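You operate a simulated robot arm through the tools that you are given. There is no shell and no other tool.

The job below is to be done with a simulated robot arm. You get a single attempt, and the scene is never put back.

TASK
Put things in order on the top of the black table. At the end: the blue relay (marked "1 5 6") from the top of the black table is on the green washers tin; the silver bolt from the top of the black table stands where the blue relay stood; the cream pad stands where the silver bolt stood; the gold brass cap from the top of the black table stands where the cream pad stood; whatever was shut is shut again. Leave all else as you found it, and nothing knocked over.

The check looks at the end state, three seconds after you hand in, the way a careful person would. Anything else that was tipped, shoved, dropped, spilled or broken makes it a failure. A push-on lid holds only when it is set on centred and level and pressed home; a screw cap is set on level and turned clockwise until tight.

THE ROBOT
A 7-joint arm with a two-finger parallel gripper, fixed in place. Base frame: the origin is at the foot of the arm, x ahead of it, y to its left, z up; the work surface is at about z = 0. Lengths are in m, angles in rad, forces in N, time in s.
With the tool pointing down near the work surface it reaches from about 0.22 to 0.58 m from the base axis. Its first joint turns from -1.152 to 1.152 rad. Payload 2.5 kg.
The tool frame sits at the grasp point between the pads (the TCP): z along the fingers, y along the line on which they close. The tips reach 0.023 m beyond it. Largest opening 0.094 m; finger width 0.038, thickness 0.01; the body of the gripper, 0.054 by 0.096 m, starts 0.039 m behind the TCP.
Orientation is that of the tool frame in the base frame, as a unit quaternion [x, y, z, w]. With the fingers straight down and closing along the base's y, the tool's x points along the base's -x, its y along +y and its z along -z.

THE INTERFACE
- The arm moves only by the tool arm_command. Its arguments are lists of equal length, an entry for each row: "slide": the shift along the base's x, y, z in cm, a list of three; "delta_rot": the turn, a rotation vector about the base's x, y, z in rad, a list of three; "claw": the gripper command, from -1 (fully open) to 1 (shut), values between in proportion. In form: {"slide": [[dx, dy, dz], ...], "delta_rot": [[ax, ay, az], ...], "claw": [claw, ...]}. A call has 1 to 20 rows; each row shifts and turns the commanded pose from where the row before left it. Each row takes 0.2 s and may step no farther than 0.05 m and 0.15 rad from the row before; otherwise, or with a gripper value out of range, the whole call is refused. A pose out of reach is approached as far as the arm can. The call stops where the force on the tool passes 40 N (or 10 N more than at its start, if that is more) or the arm is blocked; 0.2 s more then pass. Each finger travels about 0.108 m/s and halts on what it meets, pressing with about 42 N; the grip force reading is that of the motor and also rises with nothing between the fingers. The clock runs only during rows and for 0.2 s after the last one: add rows that do not move to give the fingers time. It gives the time, the measured TCP pose, the force on the tool (base axes), the opening and the grip force at its end, in the units of the frame above (readings bear some noise), with the torque about the TCP (base axes, N m) and any sound that the robot's microphone picked up.
- Cameras (640 x 400 px; columns grow to the right, rows downward): "scene" is fixed at [0.0985, -0.3975, 0.5446]; the picture's right is [0.94, -0.33, 0.00], its down [-0.18, -0.52, -0.83] and it looks along [0.27, 0.78, -0.56] (base axes); focal length 338 px, centre (320, 200). "wrist" rides on the gripper at [0.086, 0.016, -0.074] in the tool frame; the picture's right is [-0.18, 0.98, 0.00], its down [-0.58, -0.11, -0.81] and it looks along [-0.79, -0.15, 0.59] (tool axes); focal length 243 px, centre (320, 200). There is no depth. A picture from a camera that has moved, and an enlarged one, comes with that camera's place and axes in the base frame and with its lens.
- capture(camera): a new picture of that camera. No time passes.
- enlarge(camera, box): a new picture of the part [left, top, right, bottom] of that camera's present view, enlarged. No time passes.
- close_job(): hands the job in; it is judged then, once.

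Nothing tells you positions but the pictures and the camera data. Unless the task says otherwise, let go and move clear before handing in.

The tools are called after ">>>" as name(argument=value, ...) on one line, values as JSON. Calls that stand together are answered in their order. arm_command: Moves the arm, as the interface text tells. Its arguments: {"type":"object","properties":{"slide":{"type":"array"},"delta_rot":{"type":"array"},"claw":{"type":"array"}},"required":["slide","delta_rot","claw"]} The other tools are called the same way: capture (camera) takes a picture; enlarge (camera, box) takes an enlarged picture of a part of a camera's view; close_job () hands the job in.

At the start:

```text
t: 0.0
position: [0.3493, 0.0032, 0.3553]
ee_rot: [0.001, 1.0, 0.0, 0.001]
ft_force: [-0.2, 0.6, -0.3]
ft_torque: [0.01, -0.02, 0.02]
finger_gap: 0.094
grasp_force: 0.0
```

scene: 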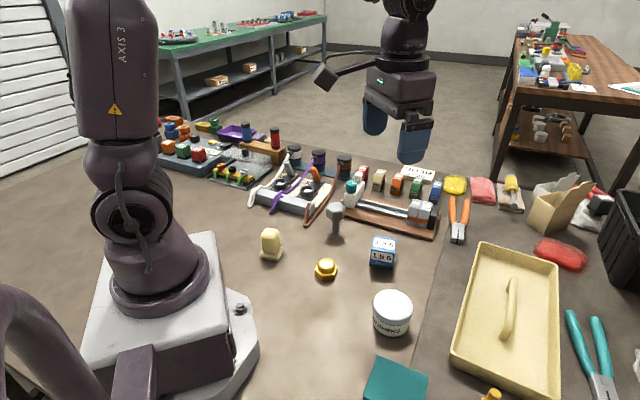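
wrist: 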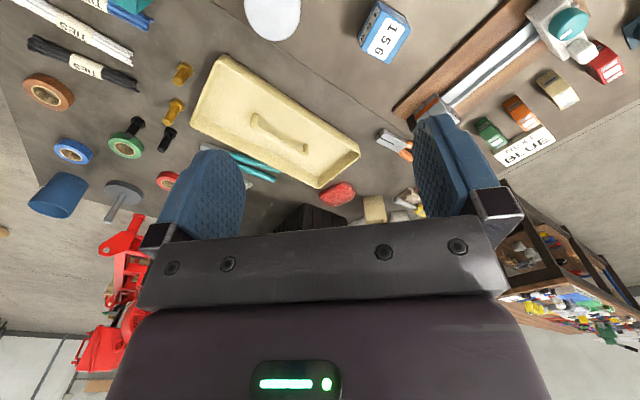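

I see a cluttered bench with a silver bolt, a cream piece, a gold cap, a blue relay and a white jar near the middle. I'll enlarge the views to identify each one and read the labels.

>>> enlarge(camera="scene", box=[240, 190, 440, 315])

>>> enlarge(camera="scene", box=[320, 275, 520, 400])

>>> enlarge(camera="scene", box=[150, 100, 450, 287])

>>> enlarge(camera="wrist", box=[160, 0, 480, 200])

```text
3.20 times, centred on (340, 252) of scene
camera zoom: at [0.0985, -0.3975, 0.5446], right [0.94, -0.33, 0.0], down [-0.18, -0.52, -0.83], along [0.27, 0.78, -0.56], focal length 1081 px, centre (256, 32)
```

zoom: 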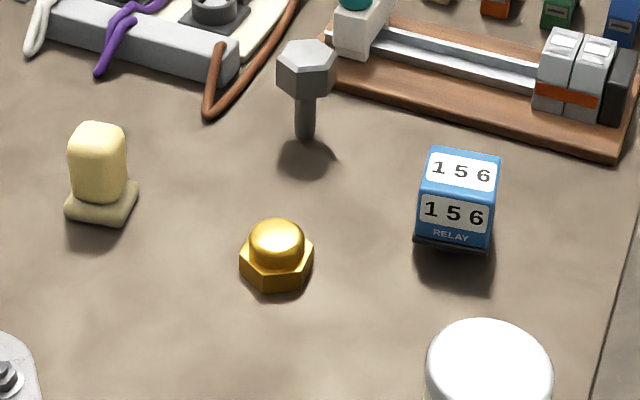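

```text
3.20 times, centred on (420, 338) of scene
camera zoom: at [0.0985, -0.3975, 0.5446], right [0.94, -0.33, 0.0], down [-0.18, -0.52, -0.83], along [0.27, 0.78, -0.56], focal length 1081 px, centre (0, -240)
```

zoom: 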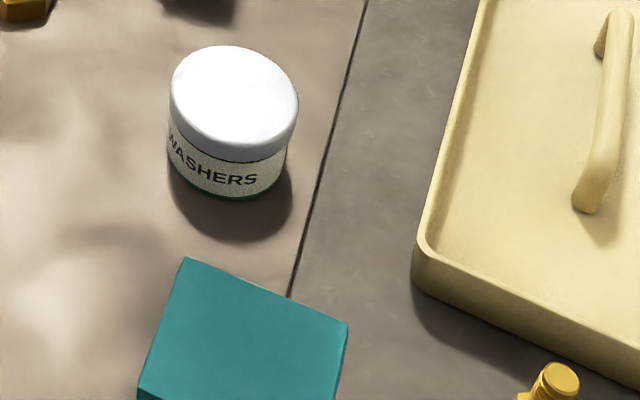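

```text
2.13 times, centred on (300, 194) of scene
camera zoom: at [0.0985, -0.3975, 0.5446], right [0.94, -0.33, 0.0], down [-0.18, -0.52, -0.83], along [0.27, 0.78, -0.56], focal length 721 px, centre (363, 214)
```

zoom: 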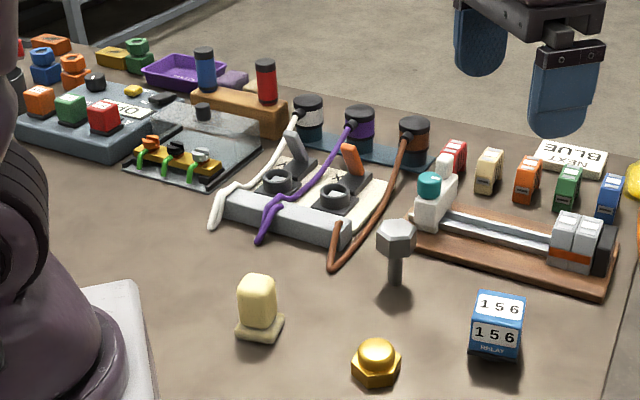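

```text
2.00 times, centred on (320, 100) of wrist
camera zoom: at [0.2632, 0.0193, 0.4283], right [0.18, 0.98, 0.0], down [0.58, -0.11, 0.81], along [0.79, -0.15, -0.59], focal length 485 px, centre (320, 400)
```

zoom: 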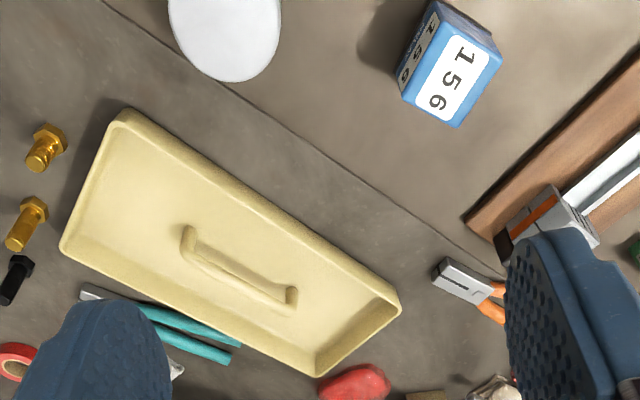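

I take the relay to be near (0.415, 0.09), the bolt near (0.354, 0.217), the cream pad near (0.186, 0.20), the gold cap near (0.283, 0.09) and the tin near (0.36, -0.06). I'll stay high and tilt the gripper so the wrist camera looks down on them, to get better fixes.

>>> arm_command(slide=[[-3, 2, 2], [-3, 2, 2], [-2, 2, 0], [0, 2, 0], [0, 0, 0]], delta_rot=[[0, 0.15, 0], [0, 0.15, 0], [0, 0.15, 0], [0, 0.15, 0], [0, 0, 0]], claw=[-1, -1, -1, -1, -1])

>>> capture(camera="wrist")

```text
t: 1.2
position: [0.2692, 0.0835, 0.3937]
ee_rot: [0.0, 0.955, 0.0, -0.296]
ft_force: [-0.1, 0.0, 0.2]
ft_torque: [-0.03, 0.01, 0.0]
finger_gap: 0.0938
grasp_force: 0.0
```

```text
taken
camera wrist: at [0.2395, 0.1, 0.5035], right [0.15, 0.98, -0.1], down [0.94, -0.11, 0.34], along [0.32, -0.15, -0.94], focal length 243 px, centre (320, 200)
```

wrist: 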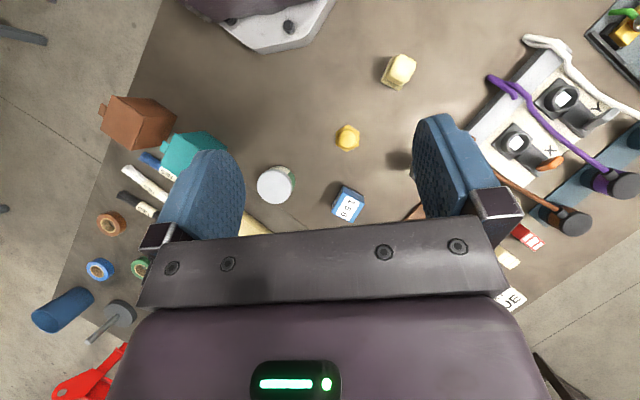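

This near-overhead view shows the cream pad, gold cap, relay and tin, while a finger hides the bolt. I'll enlarge it, then shift sideways to see the bolt.

>>> enlarge(camera="wrist", box=[240, 40, 440, 165])

>>> enlarge(camera="wrist", box=[230, 125, 400, 231])

>>> arm_command(slide=[[1, 4, 0], [0, 4, 0], [0, 3, 0], [0, 0, 0]], delta_rot=[[0, 0, 0], [0, 0, 0], [0, 0, 0], [0, 0, 0]], claw=[-1, -1, -1, -1])

>>> capture(camera="wrist")

```text
3.20 times, centred on (340, 102) of wrist
camera zoom: at [0.2395, 0.1, 0.5035], right [0.15, 0.98, -0.1], down [0.94, -0.11, 0.34], along [0.32, -0.15, -0.94], focal length 776 px, centre (256, 512)
```

zoom: 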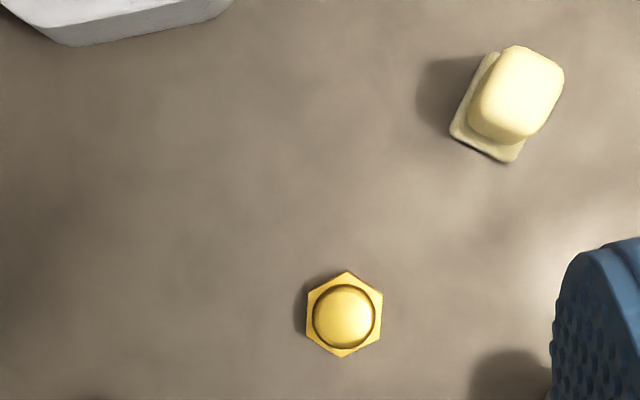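

```text
3.76 times, centred on (315, 178) of wrist
camera zoom: at [0.2395, 0.1, 0.5035], right [0.15, 0.98, -0.1], down [0.94, -0.11, 0.34], along [0.32, -0.15, -0.94], focal length 913 px, centre (339, 283)
```

zoom: 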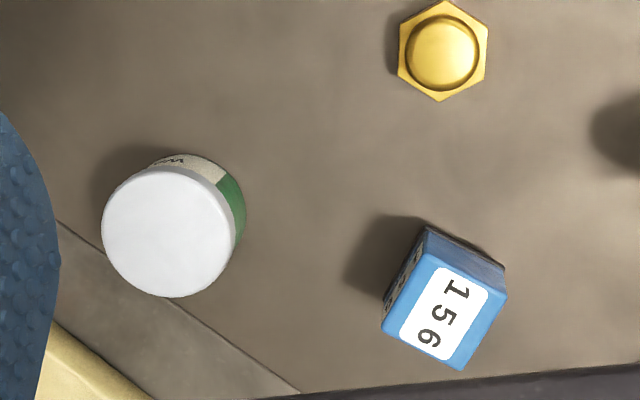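

```text
t: 2.2
position: [0.2798, 0.1948, 0.394]
ee_rot: [0.0, 0.955, 0.0, -0.296]
ft_force: [0.4, 0.3, -0.5]
ft_torque: [-0.01, -0.02, 0.02]
finger_gap: 0.0939
grasp_force: 0.0
```

```text
taken
camera wrist: at [0.2505, 0.2111, 0.5045], right [0.15, 0.98, -0.1], down [0.94, -0.11, 0.34], along [0.32, -0.15, -0.94], focal length 243 px, centre (320, 200)
```

wrist: 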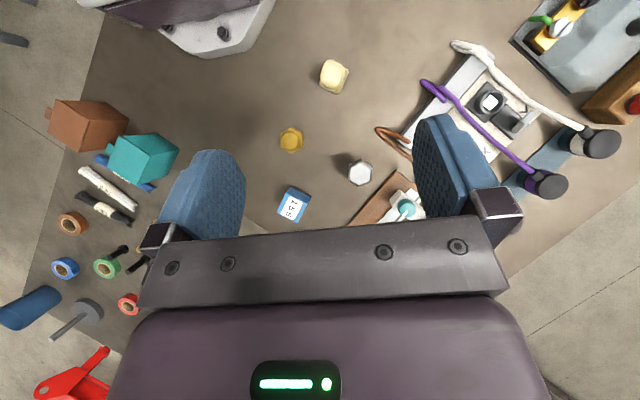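

The relay comes out near (0.414, 0.083), the tin near (0.358, -0.060) with its top at about 0.04, the cap near (0.286, 0.096) and the cream pad near (0.188, 0.194). Next I'll enlarge the view of the bolt and what is around it.

>>> enlarge(camera="wrist", box=[270, 120, 440, 226])

>>> enlarge(camera="wrist", box=[270, 40, 420, 134])

```text
3.76 times, centred on (355, 173) of wrist
camera zoom: at [0.2505, 0.2111, 0.5045], right [0.15, 0.98, -0.1], down [0.94, -0.11, 0.34], along [0.32, -0.15, -0.94], focal length 913 px, centre (188, 302)
```

zoom: 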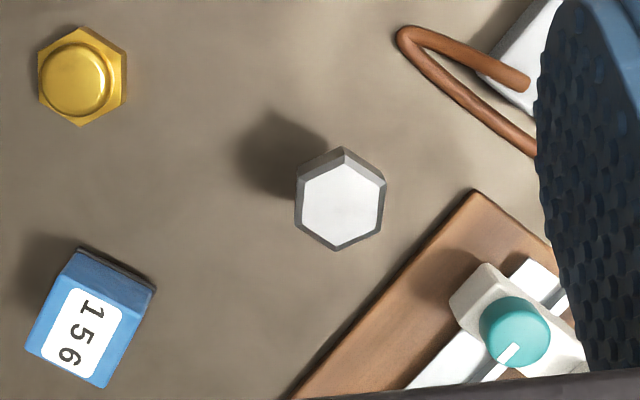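

```text
4.26 times, centred on (345, 87) of wrist
camera zoom: at [0.2505, 0.2111, 0.5045], right [0.15, 0.98, -0.1], down [0.94, -0.11, 0.34], along [0.32, -0.15, -0.94], focal length 1032 px, centre (214, 681)
```

zoom: 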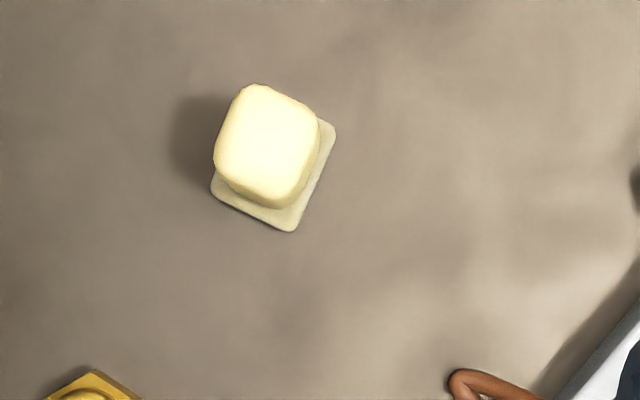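

The bolt is at about (0.357, 0.224) and about 0.075 tall, with its head flats facing 80° from x. The relay is about 47 mm square, turned -35°. I'll untilt, turn to match the relay and come down above it.

>>> arm_command(slide=[[2, -2.5, 0], [2, -2.5, 0], [2, -2.5, 0], [2, -2.5, 0], [1.1, -0.2, -4], [1.1, -0.2, -4], [1.1, -0.2, -4], [1.1, -0.2, -4], [1.1, -0.2, -4], [0, 0, 0]], delta_rot=[[0, -0.15, 0], [0, -0.15, 0], [0, -0.15, 0], [0, -0.15, 0], [0, 0, -0.122], [0, 0, -0.122], [0, 0, -0.122], [0, 0, -0.122], [0, 0, -0.122], [0, 0, 0]], claw=[-1, -1, -1, -1, -1, -1, -1, -1, -1, -1])

>>> capture(camera="wrist")

>>> capture(camera="scene")

```text
t: 4.4
position: [0.4154, 0.0843, 0.1952]
ee_rot: [0.301, 0.953, 0.0, 0.0]
ft_force: [0.5, 0.0, 0.8]
ft_torque: [0.03, 0.05, 0.0]
finger_gap: 0.0939
grasp_force: 0.0
```

```text
taken
camera wrist: at [0.3536, 0.1476, 0.2682], right [0.72, 0.7, 0.0], down [0.41, -0.42, 0.81], along [0.56, -0.58, -0.59], focal length 243 px, centre (320, 200)
```

wrist: 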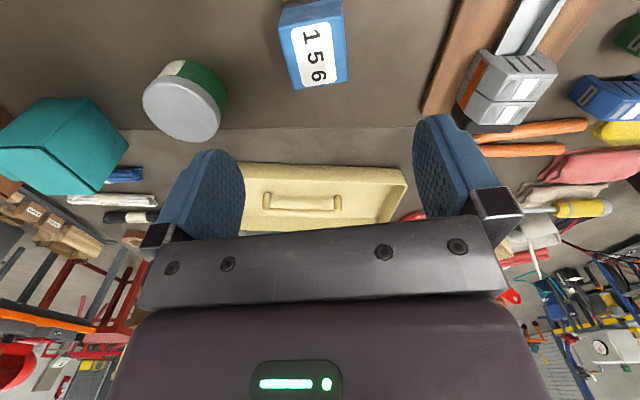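

```text
taken
```

scene: 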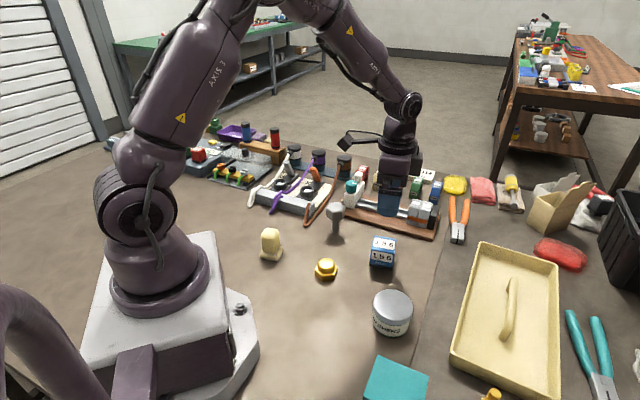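

The relay sits almost directly below the gripper. I'll enlarge the view to check the yaw alignment before descending.

>>> enlarge(camera="wrist", box=[240, 0, 400, 100])

```text
4.00 times, centred on (320, 50) of wrist
camera zoom: at [0.3536, 0.1476, 0.2682], right [0.72, 0.7, 0.0], down [0.41, -0.42, 0.81], along [0.56, -0.58, -0.59], focal length 970 px, centre (320, 800)
```

zoom: 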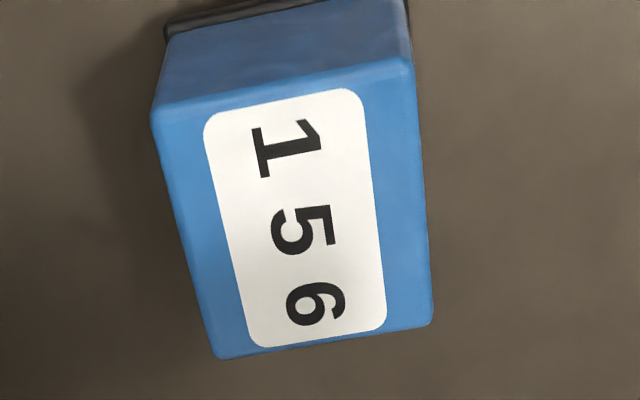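

The yaw matches to within about a degree, with the relay's centre at about (0.415, 0.082). I'll go down around it with open fingers, then close.

>>> arm_command(slide=[[0, -0.15, -3.5], [0, 0, -3.5], [0, 0, -3.5], [0, 0, -3], [0, 0, -1.5], [0, 0, -1], [0, 0, 0]], delta_rot=[[0, 0, 0], [0, 0, 0], [0, 0, 0], [0, 0, 0], [0, 0, 0], [0, 0, 0], [0, 0, 0]], claw=[-1, -1, -1, -1, -1, -1, -1])

>>> arm_command(slide=[[0, 0, 0], [0, 0, 0], [0, 0, 0], [0, 0, 0]], delta_rot=[[0, 0, 0], [0, 0, 0], [0, 0, 0], [0, 0, 0]], claw=[-0.3, 0.2, 0.6, 0.6])

>>> capture(camera="scene")

```text
t: 6.0
position: [0.4144, 0.0822, 0.0342]
ee_rot: [0.3, 0.954, 0.0, 0.0]
ft_force: [-0.2, 0.0, 0.4]
ft_torque: [0.01, -0.01, 0.0]
finger_gap: 0.094
grasp_force: 0.0
```

```text
t: 7.0
position: [0.414, 0.0826, 0.0351]
ee_rot: [0.3, 0.954, -0.001, 0.001]
ft_force: [0.6, 0.0, 0.4]
ft_torque: [0.01, -0.01, 0.01]
finger_gap: 0.0504
grasp_force: 41.5
```

```text
taken
```

scene: 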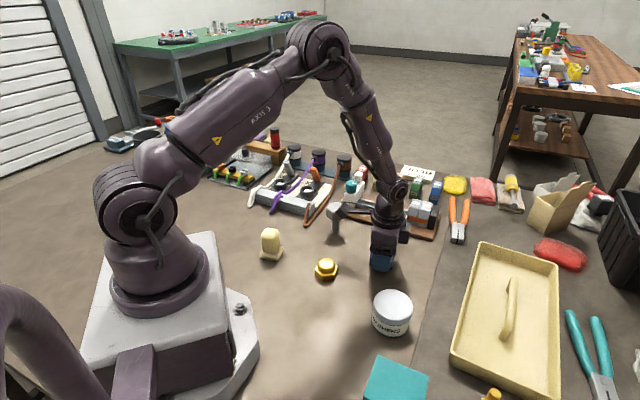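

The relay is held, with the fingers 50 mm apart. I'll lift it straight up and move toward the tin, then look again.

>>> arm_command(slide=[[0, 0, 2], [0, 0, 4], [0, 0, 4], [0, 0, 4], [-1, -3, 0], [-1, -3, 0], [0, 0, 0]], delta_rot=[[0, 0, 0], [0, 0, 0], [0, 0, 0], [0, 0, 0], [0, 0, 0], [0, 0, 0], [0, 0, 0]], claw=[0.6, 0.6, 0.6, 0.6, 0.6, 0.6, 0.6])

>>> capture(camera="wrist")

>>> capture(camera="scene")

```text
t: 8.6
position: [0.3947, 0.0211, 0.1725]
ee_rot: [0.301, 0.954, 0.0, 0.0]
ft_force: [0.6, 1.0, -1.2]
ft_torque: [0.02, 0.0, 0.01]
finger_gap: 0.0507
grasp_force: 42.3
```

```text
taken
camera wrist: at [0.3331, 0.0838, 0.2464], right [0.71, 0.7, 0.0], down [0.41, -0.42, 0.81], along [0.56, -0.58, -0.59], focal length 243 px, centre (320, 200)
```

wrist: 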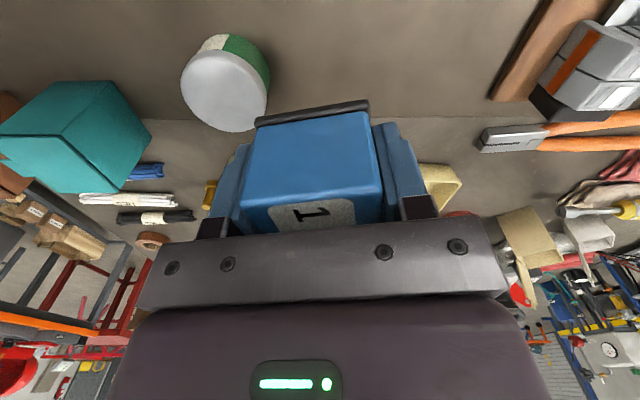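

```text
taken
```

scene: 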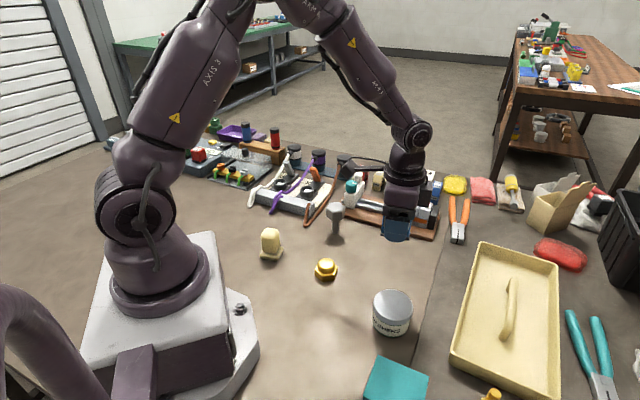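

>>> enlarge(camera="wrist", box=[160, 20, 320, 120])

>>> enlarge(camera="scene", box=[350, 270, 430, 350])

```text
4.00 times, centred on (240, 70) of wrist
camera zoom: at [0.3331, 0.0838, 0.2464], right [0.71, 0.7, 0.0], down [0.41, -0.42, 0.81], along [0.56, -0.58, -0.59], focal length 970 px, centre (640, 720)
```

zoom: 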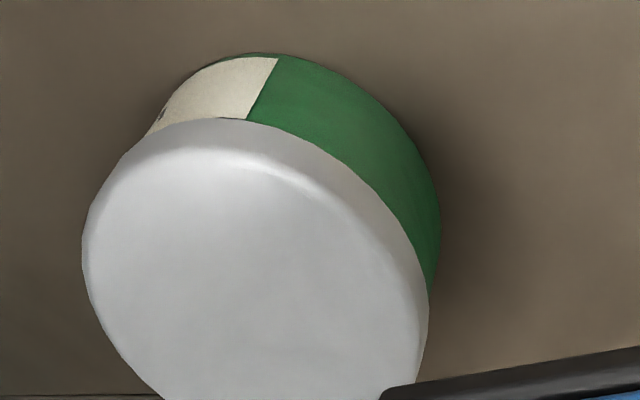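

```text
5.00 times, centred on (390, 310) of scene
camera zoom: at [0.0985, -0.3975, 0.5446], right [0.94, -0.33, 0.0], down [-0.18, -0.52, -0.83], along [0.27, 0.78, -0.56], focal length 1690 px, centre (-30, -350)
```

zoom: 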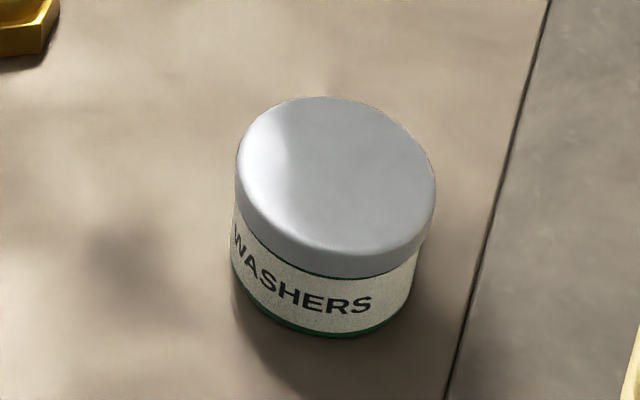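

The tin's lid is centred near (0.357, -0.060) with its top at about 0.042. I'll centre the relay above it and come down to just over the lid.

>>> arm_command(slide=[[-1.9, -4, 0], [-1.88, -4.13, 0], [0, 0, 0], [0, 0, -3], [0, 0, -3], [0, 0, -2], [0, 0, 0]], delta_rot=[[0, 0, 0], [0, 0, 0], [0, 0, 0], [0, 0, 0], [0, 0, 0], [0, 0, 0], [0, 0, 0]], claw=[0.6, 0.6, 0.6, 0.6, 0.6, 0.6, 0.6])

>>> enlarge(camera="scene", box=[310, 200, 470, 360])

>>> capture(camera="wrist")

```text
t: 10.2
position: [0.3569, -0.0608, 0.0933]
ee_rot: [0.301, 0.954, 0.0, 0.001]
ft_force: [-0.2, 0.5, -0.7]
ft_torque: [-0.01, -0.03, -0.01]
finger_gap: 0.0506
grasp_force: 41.6
```

```text
2.50 times, centred on (390, 280) of scene
camera zoom: at [0.0985, -0.3975, 0.5446], right [0.94, -0.33, 0.0], down [-0.18, -0.52, -0.83], along [0.27, 0.78, -0.56], focal length 845 px, centre (145, 0)
```

zoom: 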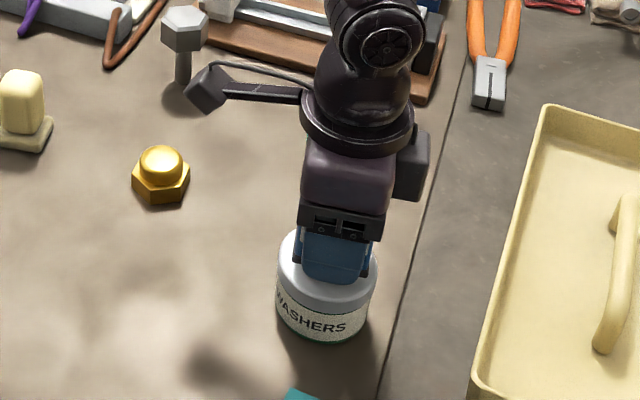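

```text
taken
camera wrist: at [0.2956, 0.0015, 0.1672], right [0.71, 0.7, 0.0], down [0.41, -0.42, 0.81], along [0.56, -0.58, -0.59], focal length 243 px, centre (320, 200)
```

wrist: 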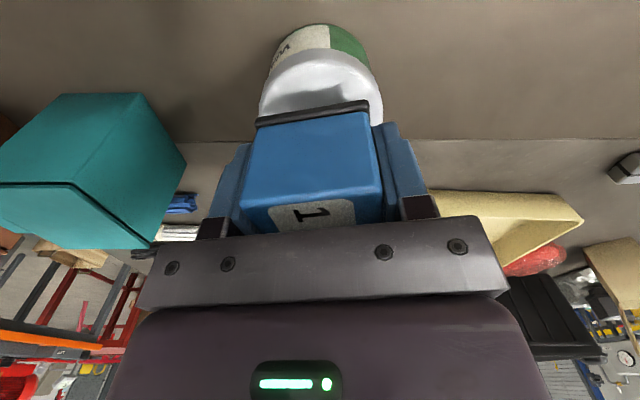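

The relay lines up with the lid in both views. I'll creep down while watching the force.

>>> arm_command(slide=[[0, 0, -0.5], [0, 0, -0.3], [0, 0, 0]], delta_rot=[[0, 0, 0], [0, 0, 0], [0, 0, 0]], claw=[0.6, 0.6, 0.6])

>>> enlarge(camera="scene", box=[350, 260, 430, 350])

```text
t: 11.0
position: [0.3576, -0.0606, 0.0868]
ee_rot: [0.299, 0.954, 0.0, 0.0]
ft_force: [-7.5, 1.5, 20.5]
ft_torque: [0.06, 0.3, 0.02]
finger_gap: 0.0507
grasp_force: 42.0
```

```text
4.44 times, centred on (390, 305) of scene
camera zoom: at [0.0985, -0.3975, 0.5446], right [0.94, -0.33, 0.0], down [-0.18, -0.52, -0.83], along [0.28, 0.78, -0.56], focal length 1502 px, centre (9, -267)
```

zoom: 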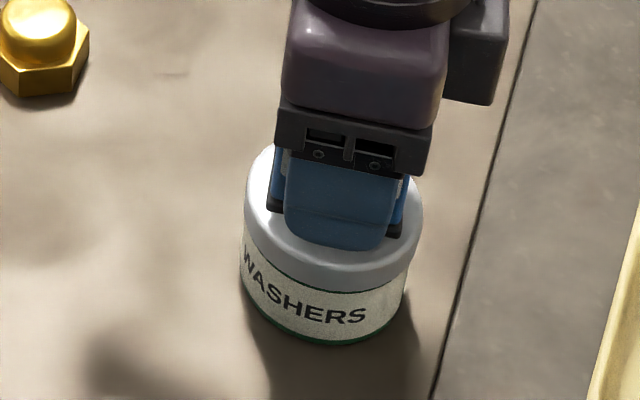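

The relay now rests on the lid with about 20 N of contact. I'll ease up slightly to unload it, open the fingers, and check before lifting.

>>> arm_command(slide=[[0, 0, 0.15], [0, 0, 0]], delta_rot=[[0, 0, 0], [0, 0, 0]], claw=[0.6, 0.6])

```text
t: 11.6
position: [0.3565, -0.0588, 0.0883]
ee_rot: [0.301, 0.954, 0.0, 0.001]
ft_force: [-0.1, 0.4, -1.5]
ft_torque: [-0.01, 0.0, 0.01]
finger_gap: 0.0504
grasp_force: 42.1
```

>>> arm_command(slide=[[0, 0, -0.1], [0, 0, 0]], delta_rot=[[0, 0, 0], [0, 0, 0]], claw=[0.6, 0.6])

```text
t: 12.2
position: [0.3575, -0.0596, 0.087]
ee_rot: [0.301, 0.954, 0.0, -0.001]
ft_force: [-1.5, -1.5, 2.1]
ft_torque: [0.01, 0.06, -0.04]
finger_gap: 0.0506
grasp_force: 42.3
```

The contact is now light, at about 2 N, so I'll open the fingers gently and lift clear.

>>> arm_command(slide=[[0, 0, 0], [0, 0, 0], [0, 0, 0], [0, 0, 0], [0, 0, 1], [0, 0, 2], [0, 0, 3], [0, 0, 4], [0, 0, 0]], delta_rot=[[0, 0, 0], [0, 0, 0], [0, 0, 0], [0, 0, 0], [0, 0, 0], [0, 0, 0], [0, 0, 0], [0, 0, 0], [0, 0, 0]], claw=[-0.15, -0.3, -0.6, -0.8, -0.8, -0.8, -0.8, -0.8, -0.8])

>>> capture(camera="scene")

>>> enlarge(camera="scene", box=[350, 250, 440, 350])

>>> capture(camera="wrist")

```text
t: 14.2
position: [0.3562, -0.0592, 0.1884]
ee_rot: [0.301, 0.954, 0.0, 0.0]
ft_force: [0.1, 0.9, 0.1]
ft_torque: [0.04, 0.0, 0.04]
finger_gap: 0.0845
grasp_force: 0.0
```

```text
taken
```

scene: 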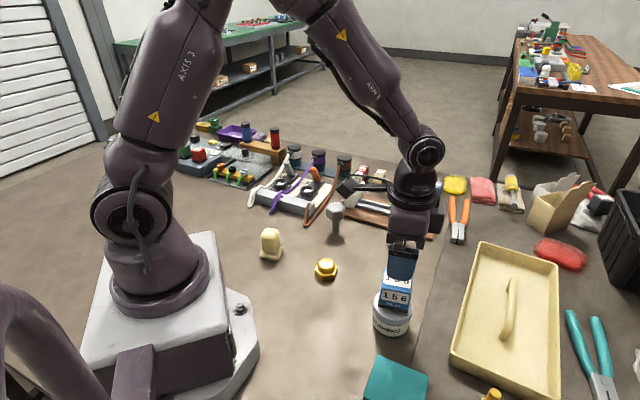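

```text
4.00 times, centred on (395, 300) of scene
camera zoom: at [0.0985, -0.3975, 0.5446], right [0.94, -0.33, 0.0], down [-0.18, -0.52, -0.83], along [0.27, 0.78, -0.56], focal length 1352 px, centre (20, -200)
```

zoom: 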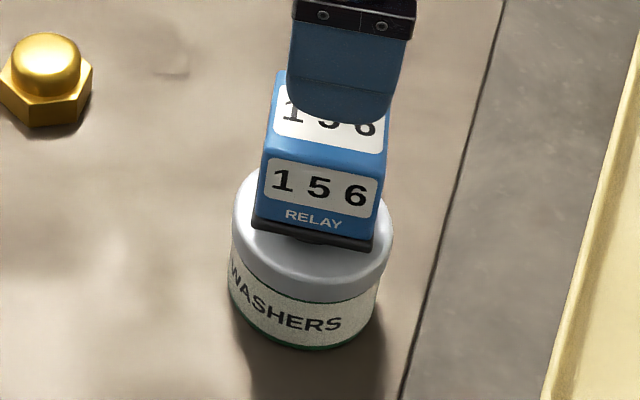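

```text
taken
camera wrist: at [0.295, 0.0041, 0.2615], right [0.71, 0.7, 0.0], down [0.41, -0.42, 0.81], along [0.56, -0.58, -0.59], focal length 243 px, centre (320, 200)
```

wrist: 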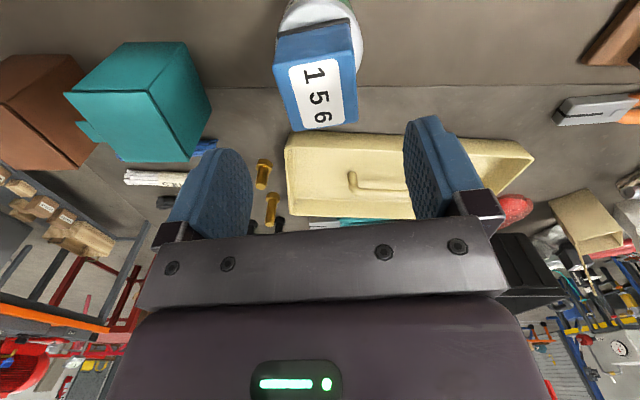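

The relay stands on the tin. I'll look closely to make sure it is level and the lid is undisturbed.

>>> enlarge(camera="scene", box=[365, 290, 420, 340])

>>> enlarge(camera="wrist", box=[240, 0, 400, 140])

```text
8.00 times, centred on (392, 315) of scene
camera zoom: at [0.0985, -0.3975, 0.5446], right [0.94, -0.33, 0.0], down [-0.18, -0.52, -0.83], along [0.27, 0.78, -0.56], focal length 2703 px, centre (-260, -720)
```

zoom: 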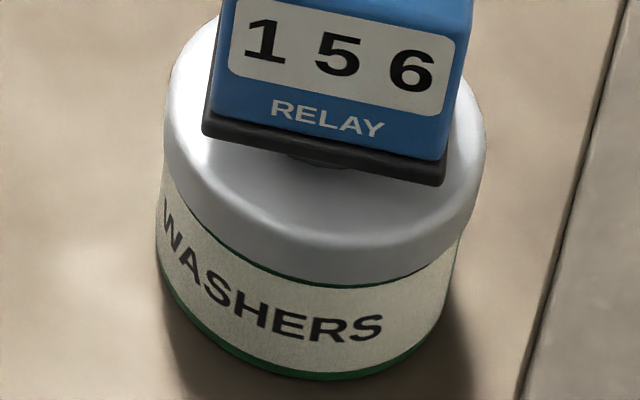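

```text
2.86 times, centred on (320, 70) of wrist
camera zoom: at [0.295, 0.0041, 0.2615], right [0.71, 0.7, 0.0], down [0.41, -0.42, 0.81], along [0.56, -0.58, -0.59], focal length 693 px, centre (320, 571)
```

zoom: 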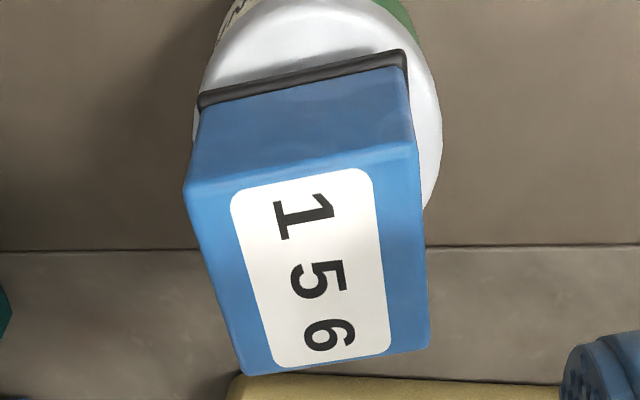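

The relay sits level, and close enough to centred, on the tin's lid. Next is the bolt: I'll move above it with the fingers turned to match its head flats.

>>> arm_command(slide=[[0, 4, 1], [0, 4.9, 0], [0, 4.9, 0], [0, 4.9, 0], [0, 4.9, 0], [0, 4.7, 0], [0, 0, 0]], delta_rot=[[0, 0, 0], [0, 0, 0.1], [0, 0, 0.1], [0, 0, 0.1], [0, 0, 0.1], [0, 0, 0.036], [0, 0, 0]], claw=[-0.8, -0.8, -0.8, -0.8, -0.8, -0.8, -0.8])

>>> capture(camera="wrist")

>>> enlarge(camera="wrist", box=[240, 0, 400, 100])

>>> capture(camera="scene")

```text
t: 15.8
position: [0.3569, 0.2222, 0.1982]
ee_rot: [0.087, 0.996, 0.0, 0.0]
ft_force: [-0.1, 0.3, 0.6]
ft_torque: [0.01, -0.01, -0.01]
finger_gap: 0.0848
grasp_force: 0.0
```

```text
taken
camera wrist: at [0.2746, 0.2534, 0.2716], right [0.35, 0.94, 0.0], down [0.55, -0.21, 0.81], along [0.75, -0.28, -0.59], focal length 243 px, centre (320, 200)
```

wrist: 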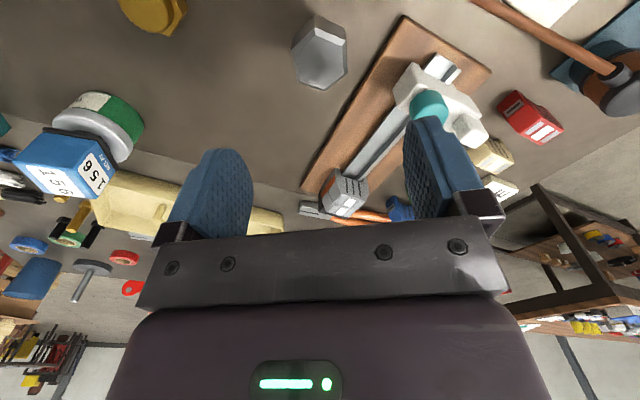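

```text
4.00 times, centred on (320, 50) of wrist
camera zoom: at [0.2746, 0.2534, 0.2716], right [0.35, 0.94, 0.0], down [0.55, -0.21, 0.81], along [0.75, -0.28, -0.59], focal length 970 px, centre (320, 800)
```

zoom: 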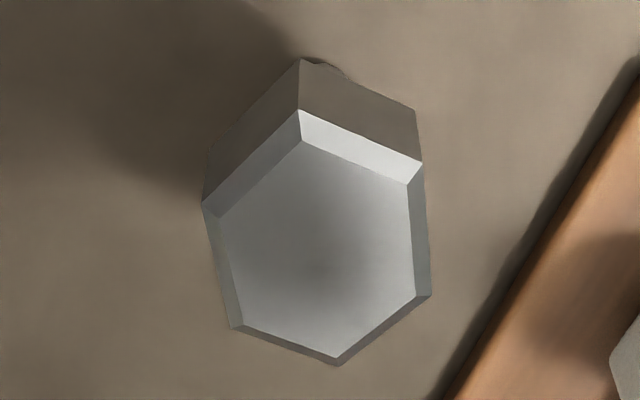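

```text
taken
```

scene: 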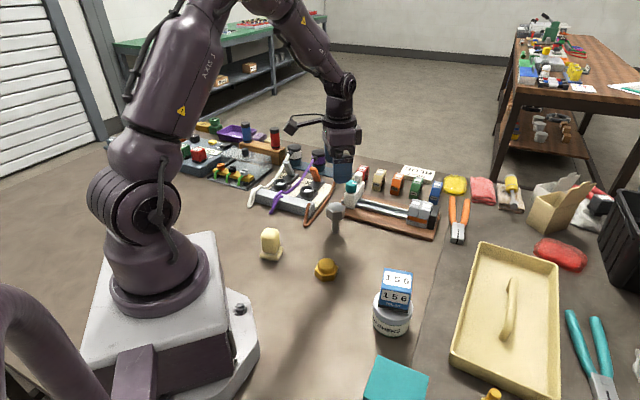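

The bolt's head centre is at about (0.359, 0.223) and the head runs from about z 0.045 to 0.074, with the fingers aligned to its flats. I'll lower to head height and close gently.

>>> arm_command(slide=[[0.2, 0, -3], [0, 0, -4], [0, 0, -3], [0, 0, -2], [0, 0, -1.2], [0, 0, -1], [0, 0, 0]], delta_rot=[[0, 0, -0.017], [0, 0, 0], [0, 0, 0], [0, 0, 0], [0, 0, 0], [0, 0, 0], [0, 0, 0]], claw=[-0.8, -0.8, -0.8, -0.8, -0.8, -0.8, -0.8])

>>> capture(camera="wrist")

>>> enlarge(camera="scene", box=[280, 150, 400, 250])

```text
t: 17.4
position: [0.3592, 0.2233, 0.0541]
ee_rot: [0.095, 0.995, -0.001, -0.001]
ft_force: [1.1, -0.4, -0.5]
ft_torque: [0.0, 0.01, 0.05]
finger_gap: 0.0844
grasp_force: 0.1
```

```text
taken
camera wrist: at [0.2769, 0.2549, 0.1281], right [0.37, 0.93, 0.0], down [0.55, -0.22, 0.81], along [0.75, -0.3, -0.59], focal length 243 px, centre (320, 200)
```

wrist: 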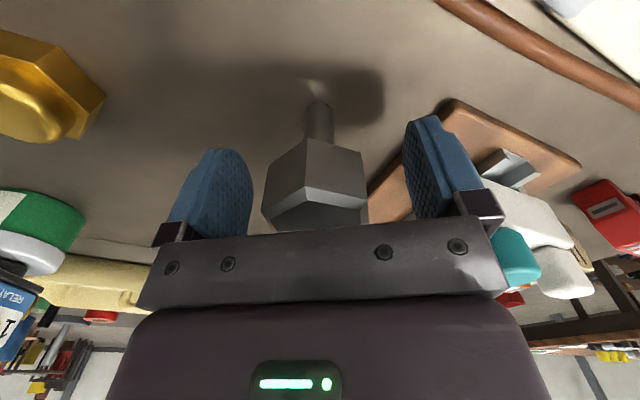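

```text
4.00 times, centred on (340, 200) of scene
camera zoom: at [0.0985, -0.3975, 0.5446], right [0.94, -0.33, 0.0], down [-0.18, -0.52, -0.83], along [0.27, 0.78, -0.56], focal length 1352 px, centre (240, 200)
```

zoom: 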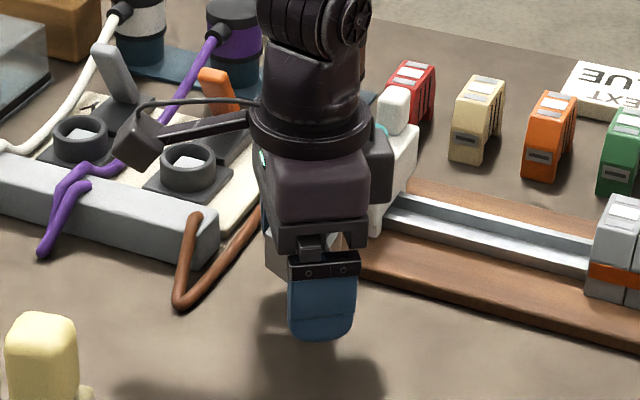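

The bolt's head is between the pads, about 2 mm off centre. I'll shift to centre it and close slowly so it isn't nudged.

>>> arm_command(slide=[[0, -0.2, 0.2], [0, 0, 0], [0, 0, 0], [0, 0, 0], [0, 0, 0], [0, 0, 0], [0, 0, 0], [0, 0, 0], [0, 0, 0], [0, 0, 0], [0, 0, 0], [0, 0, 0], [0, 0, 0]], delta_rot=[[0, 0, 0], [0, 0, 0], [0, 0, 0], [0, 0, 0], [0, 0, 0], [0, 0, 0], [0, 0, 0], [0, 0, 0], [0, 0, 0], [0, 0, 0], [0, 0, 0], [0, 0, 0], [0, 0, 0]], claw=[-0.8, -0.5, -0.2, -0.1, -0.05, 0.0, 0.03, 0.06, 0.09, 0.12, 0.15, 0.18, 0.21])

>>> capture(camera="wrist")

```text
t: 20.2
position: [0.3593, 0.2207, 0.0566]
ee_rot: [0.096, 0.995, 0.0, 0.0]
ft_force: [0.3, 0.0, 0.9]
ft_torque: [0.01, -0.03, -0.02]
finger_gap: 0.044
grasp_force: 42.3
```

```text
taken
camera wrist: at [0.2768, 0.2532, 0.1304], right [0.37, 0.93, 0.0], down [0.55, -0.22, 0.81], along [0.75, -0.3, -0.59], focal length 243 px, centre (320, 200)
```

wrist: 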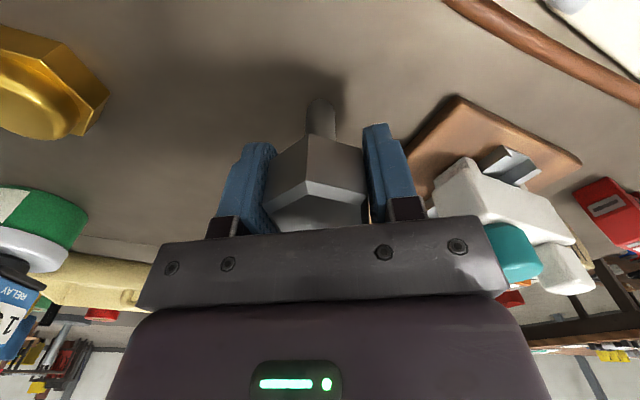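

The bolt is gripped, with the fingers 44 mm apart. I'll lift it straight up and carry it over the relay's old spot at about (0.4147, 0.082).

>>> arm_command(slide=[[0, 0, 1], [0, 0, 3], [0, 0, 4], [1.4, -3.5, 0], [1.4, -3.5, 0], [1.4, -3.5, 0], [1.3, -3.4, 0], [0, 0, -3], [0, 0, -3], [0, 0, -1], [0, 0, 0]], delta_rot=[[0, 0, 0], [0, 0, 0], [0, 0, 0], [0, 0, 0], [0, 0, 0], [0, 0, 0], [0, 0, 0], [0, 0, 0], [0, 0, 0], [0, 0, 0], [0, 0, 0]], claw=[0.25, 0.25, 0.25, 0.25, 0.25, 0.25, 0.25, 0.25, 0.25, 0.25, 0.25])

>>> enlarge(camera="scene", box=[300, 160, 460, 310])

>>> capture(camera="wrist")

```text
t: 22.6
position: [0.4154, 0.0821, 0.0676]
ee_rot: [0.095, 0.995, 0.0, 0.0]
ft_force: [0.4, -0.4, -1.5]
ft_torque: [0.03, 0.01, 0.0]
finger_gap: 0.0438
grasp_force: 41.9
```

```text
2.67 times, centred on (380, 235) of scene
camera zoom: at [0.0985, -0.3975, 0.5446], right [0.94, -0.33, 0.0], down [-0.18, -0.52, -0.83], along [0.27, 0.78, -0.56], focal length 901 px, centre (160, 107)
```

zoom: 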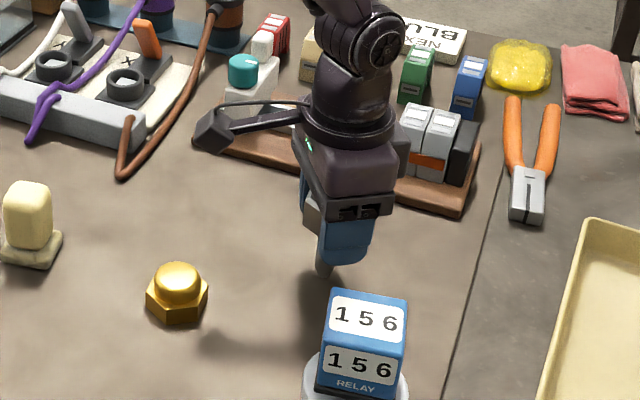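

```text
taken
camera wrist: at [0.3335, 0.1141, 0.1404], right [0.37, 0.93, 0.0], down [0.55, -0.22, 0.81], along [0.75, -0.3, -0.59], focal length 243 px, centre (320, 200)
```

wrist: 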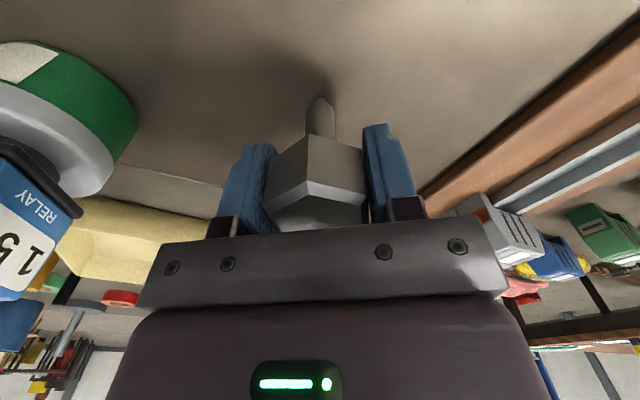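

The bolt is about 1 cm above the table at the relay's old spot. I'll lower it slowly until it touches.

>>> arm_command(slide=[[-0.05, 0, -0.4], [0, 0, -0.4], [0, 0, -0.1], [0, 0, 0]], delta_rot=[[0, 0, 0], [0, 0, 0], [0, 0, 0], [0, 0, 0]], claw=[0.25, 0.25, 0.25, 0.25])

```text
t: 23.6
position: [0.4127, 0.0824, 0.0584]
ee_rot: [0.095, 0.995, 0.0, 0.0]
ft_force: [0.1, 0.1, -1.4]
ft_torque: [0.01, -0.03, 0.04]
finger_gap: 0.0435
grasp_force: 42.1
```

>>> arm_command(slide=[[0, 0, -0.1], [0, 0, 0]], delta_rot=[[0, 0, 0], [0, 0, 0]], claw=[0.25, 0.25])

```text
t: 24.2
position: [0.4118, 0.0816, 0.0568]
ee_rot: [0.095, 0.995, 0.0, 0.0]
ft_force: [0.4, -0.2, -1.8]
ft_torque: [0.01, -0.01, 0.01]
finger_gap: 0.0439
grasp_force: 41.6
```

>>> arm_command(slide=[[0.1, 0, -0.1], [0, 0, 0]], delta_rot=[[0, 0, 0], [0, 0, 0]], claw=[0.25, 0.25])

```text
t: 24.8
position: [0.4153, 0.0823, 0.0579]
ee_rot: [0.096, 0.995, 0.0, 0.0]
ft_force: [-3.1, -0.6, 8.1]
ft_torque: [-0.04, 0.17, 0.0]
finger_gap: 0.0438
grasp_force: 42.1
```

The bolt touches down at about 8 N. I'll ease off a hair and then release slowly.

>>> arm_command(slide=[[0, 0, 0.06], [0, 0, 0]], delta_rot=[[0, 0, 0], [0, 0, 0]], claw=[0.25, 0.25])

```text
t: 25.4
position: [0.4149, 0.0821, 0.0562]
ee_rot: [0.095, 0.995, 0.0, 0.0]
ft_force: [0.8, 0.2, -1.9]
ft_torque: [0.0, 0.02, -0.01]
finger_gap: 0.0438
grasp_force: 41.9
```

>>> arm_command(slide=[[0, 0, -0.04], [0, 0, 0], [0, 0, 0], [0, 0, 0], [0, 0, 0], [0, 0, 0], [0, 0, 0], [0, 0, 0]], delta_rot=[[0, 0, 0], [0, 0, 0], [0, 0, 0], [0, 0, 0], [0, 0, 0], [0, 0, 0], [0, 0, 0], [0, 0, 0]], claw=[0.25, 0.25, 0.12, 0.06, 0.03, 0.0, -0.1, -0.4])

>>> capture(camera="wrist")

>>> enlarge(camera="scene", box=[300, 160, 460, 310])

```text
t: 27.2
position: [0.4149, 0.0818, 0.0559]
ee_rot: [0.095, 0.996, 0.001, 0.0]
ft_force: [-0.1, -0.3, -0.5]
ft_torque: [-0.01, -0.01, -0.03]
finger_gap: 0.0658
grasp_force: 0.2
```

```text
taken
camera wrist: at [0.3326, 0.1149, 0.1304], right [0.37, 0.93, 0.0], down [0.55, -0.22, 0.81], along [0.75, -0.3, -0.59], focal length 243 px, centre (320, 200)
```

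wrist: 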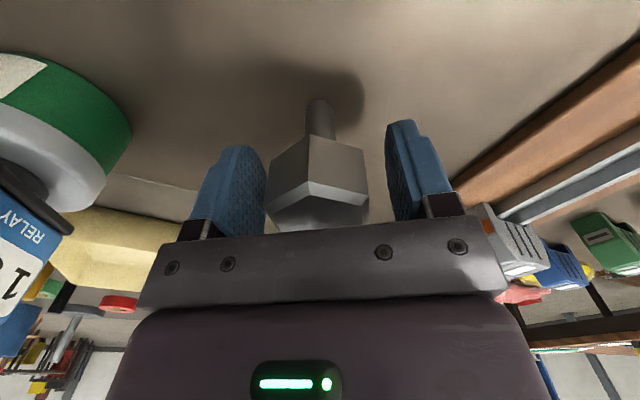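

```text
2.67 times, centred on (380, 235) of scene
camera zoom: at [0.0985, -0.3975, 0.5446], right [0.94, -0.33, 0.0], down [-0.18, -0.52, -0.83], along [0.27, 0.78, -0.56], focal length 901 px, centre (160, 107)
```

zoom: 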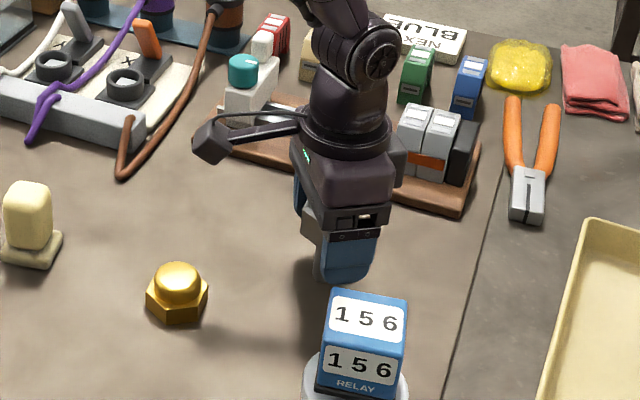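

The bolt stands upright where the relay was. I'll lift clear, then swing over to the cream pad at about (0.188, 0.194), turning the gripper to close along its long side.

>>> arm_command(slide=[[0, 0, 1], [0, 0, 3], [0, 0, 5], [0, 0, 5], [-2.84, 1.4, 0], [-2.84, 1.4, 0], [-2.84, 1.4, 0], [-2.84, 1.4, 0], [-2.84, 1.4, 0], [-2.84, 1.4, 0], [-2.84, 1.4, 0], [-2.84, 1.4, 0], [0, 0, 0]], delta_rot=[[0, 0, 0], [0, 0, 0], [0, 0, 0], [0, 0, 0], [0, 0, 0.144], [0, 0, 0.144], [0, 0, 0.144], [0, 0, 0.144], [0, 0, 0.144], [0, 0, 0.144], [0, 0, 0.144], [0, 0, 0.144], [0, 0, 0]], claw=[-0.6, -0.6, -0.6, -0.6, -0.8, -0.8, -0.8, -0.8, -0.8, -0.8, -0.8, -0.8, -0.8])

>>> capture(camera="wrist")

>>> enlarge(camera="wrist", box=[240, 0, 400, 100])

>>> capture(camera="scene")

```text
t: 30.0
position: [0.1869, 0.1932, 0.1955]
ee_rot: [-0.463, 0.886, 0.0, -0.001]
ft_force: [0.7, 0.6, 0.0]
ft_torque: [0.02, 0.01, -0.04]
finger_gap: 0.0847
grasp_force: 0.0
```

```text
taken
camera wrist: at [0.1238, 0.1314, 0.2699], right [-0.7, 0.71, 0.0], down [0.42, 0.42, 0.81], along [0.57, 0.57, -0.59], focal length 243 px, centre (320, 200)
```

wrist: 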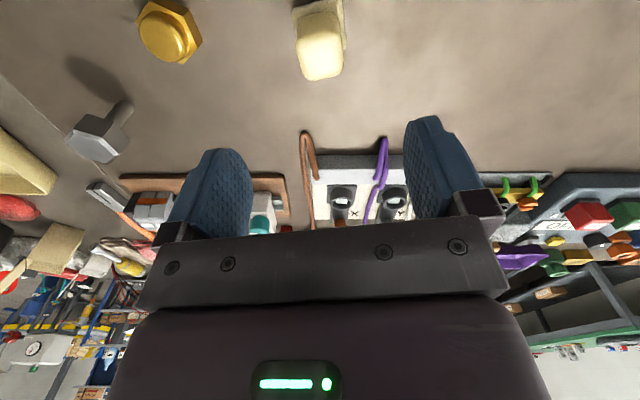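

```text
4.00 times, centred on (320, 50) of wrist
camera zoom: at [0.1238, 0.1314, 0.2699], right [-0.7, 0.71, 0.0], down [0.42, 0.42, 0.81], along [0.57, 0.57, -0.59], focal length 970 px, centre (320, 800)
```

zoom: 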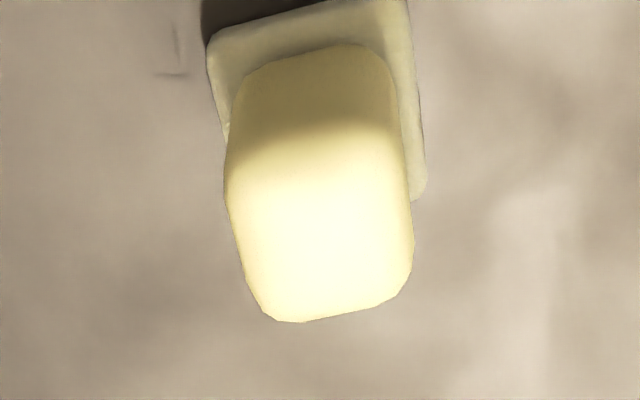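

```text
taken
```

scene: 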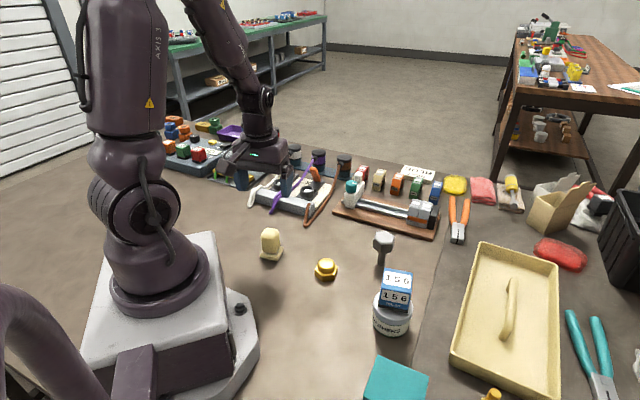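

The gripper is centred over the cream pad, whose centre is at about (0.1865, 0.1937), and the yaw matches. I'll descend to grip the block above its foot plate.

>>> arm_command(slide=[[0, 0.05, -4], [0, 0, -4], [0, 0, -4], [0, 0, -2.3], [0, 0, -1], [0, 0, 0]], delta_rot=[[0, 0, 0], [0, 0, 0], [0, 0, 0], [0, 0, 0], [0, 0, 0], [0, 0, 0]], claw=[-0.8, -0.8, -0.8, -0.8, -0.8, -0.8])

>>> capture(camera="wrist")

>>> enlarge(camera="scene", box=[210, 180, 330, 280])

```text
t: 31.4
position: [0.1871, 0.1956, 0.0422]
ee_rot: [-0.462, 0.887, 0.0, 0.0]
ft_force: [-0.2, 0.4, 0.6]
ft_torque: [0.0, 0.0, 0.02]
finger_gap: 0.0848
grasp_force: 0.1
```

```text
taken
camera wrist: at [0.1235, 0.1334, 0.1156], right [-0.7, 0.71, 0.0], down [0.42, 0.41, 0.81], along [0.58, 0.56, -0.59], focal length 243 px, centre (320, 200)
```

wrist: 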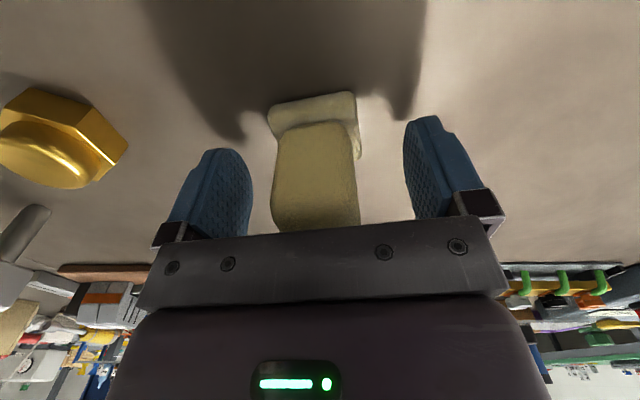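

```text
4.00 times, centred on (270, 230) of scene
camera zoom: at [0.0985, -0.3975, 0.5446], right [0.94, -0.33, 0.0], down [-0.18, -0.52, -0.83], along [0.27, 0.78, -0.56], focal length 1352 px, centre (520, 80)
```

zoom: 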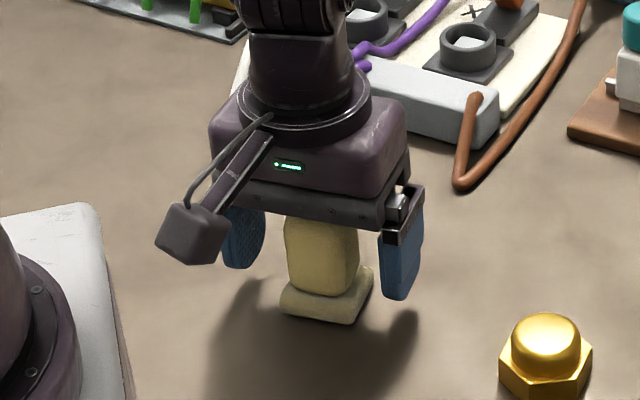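

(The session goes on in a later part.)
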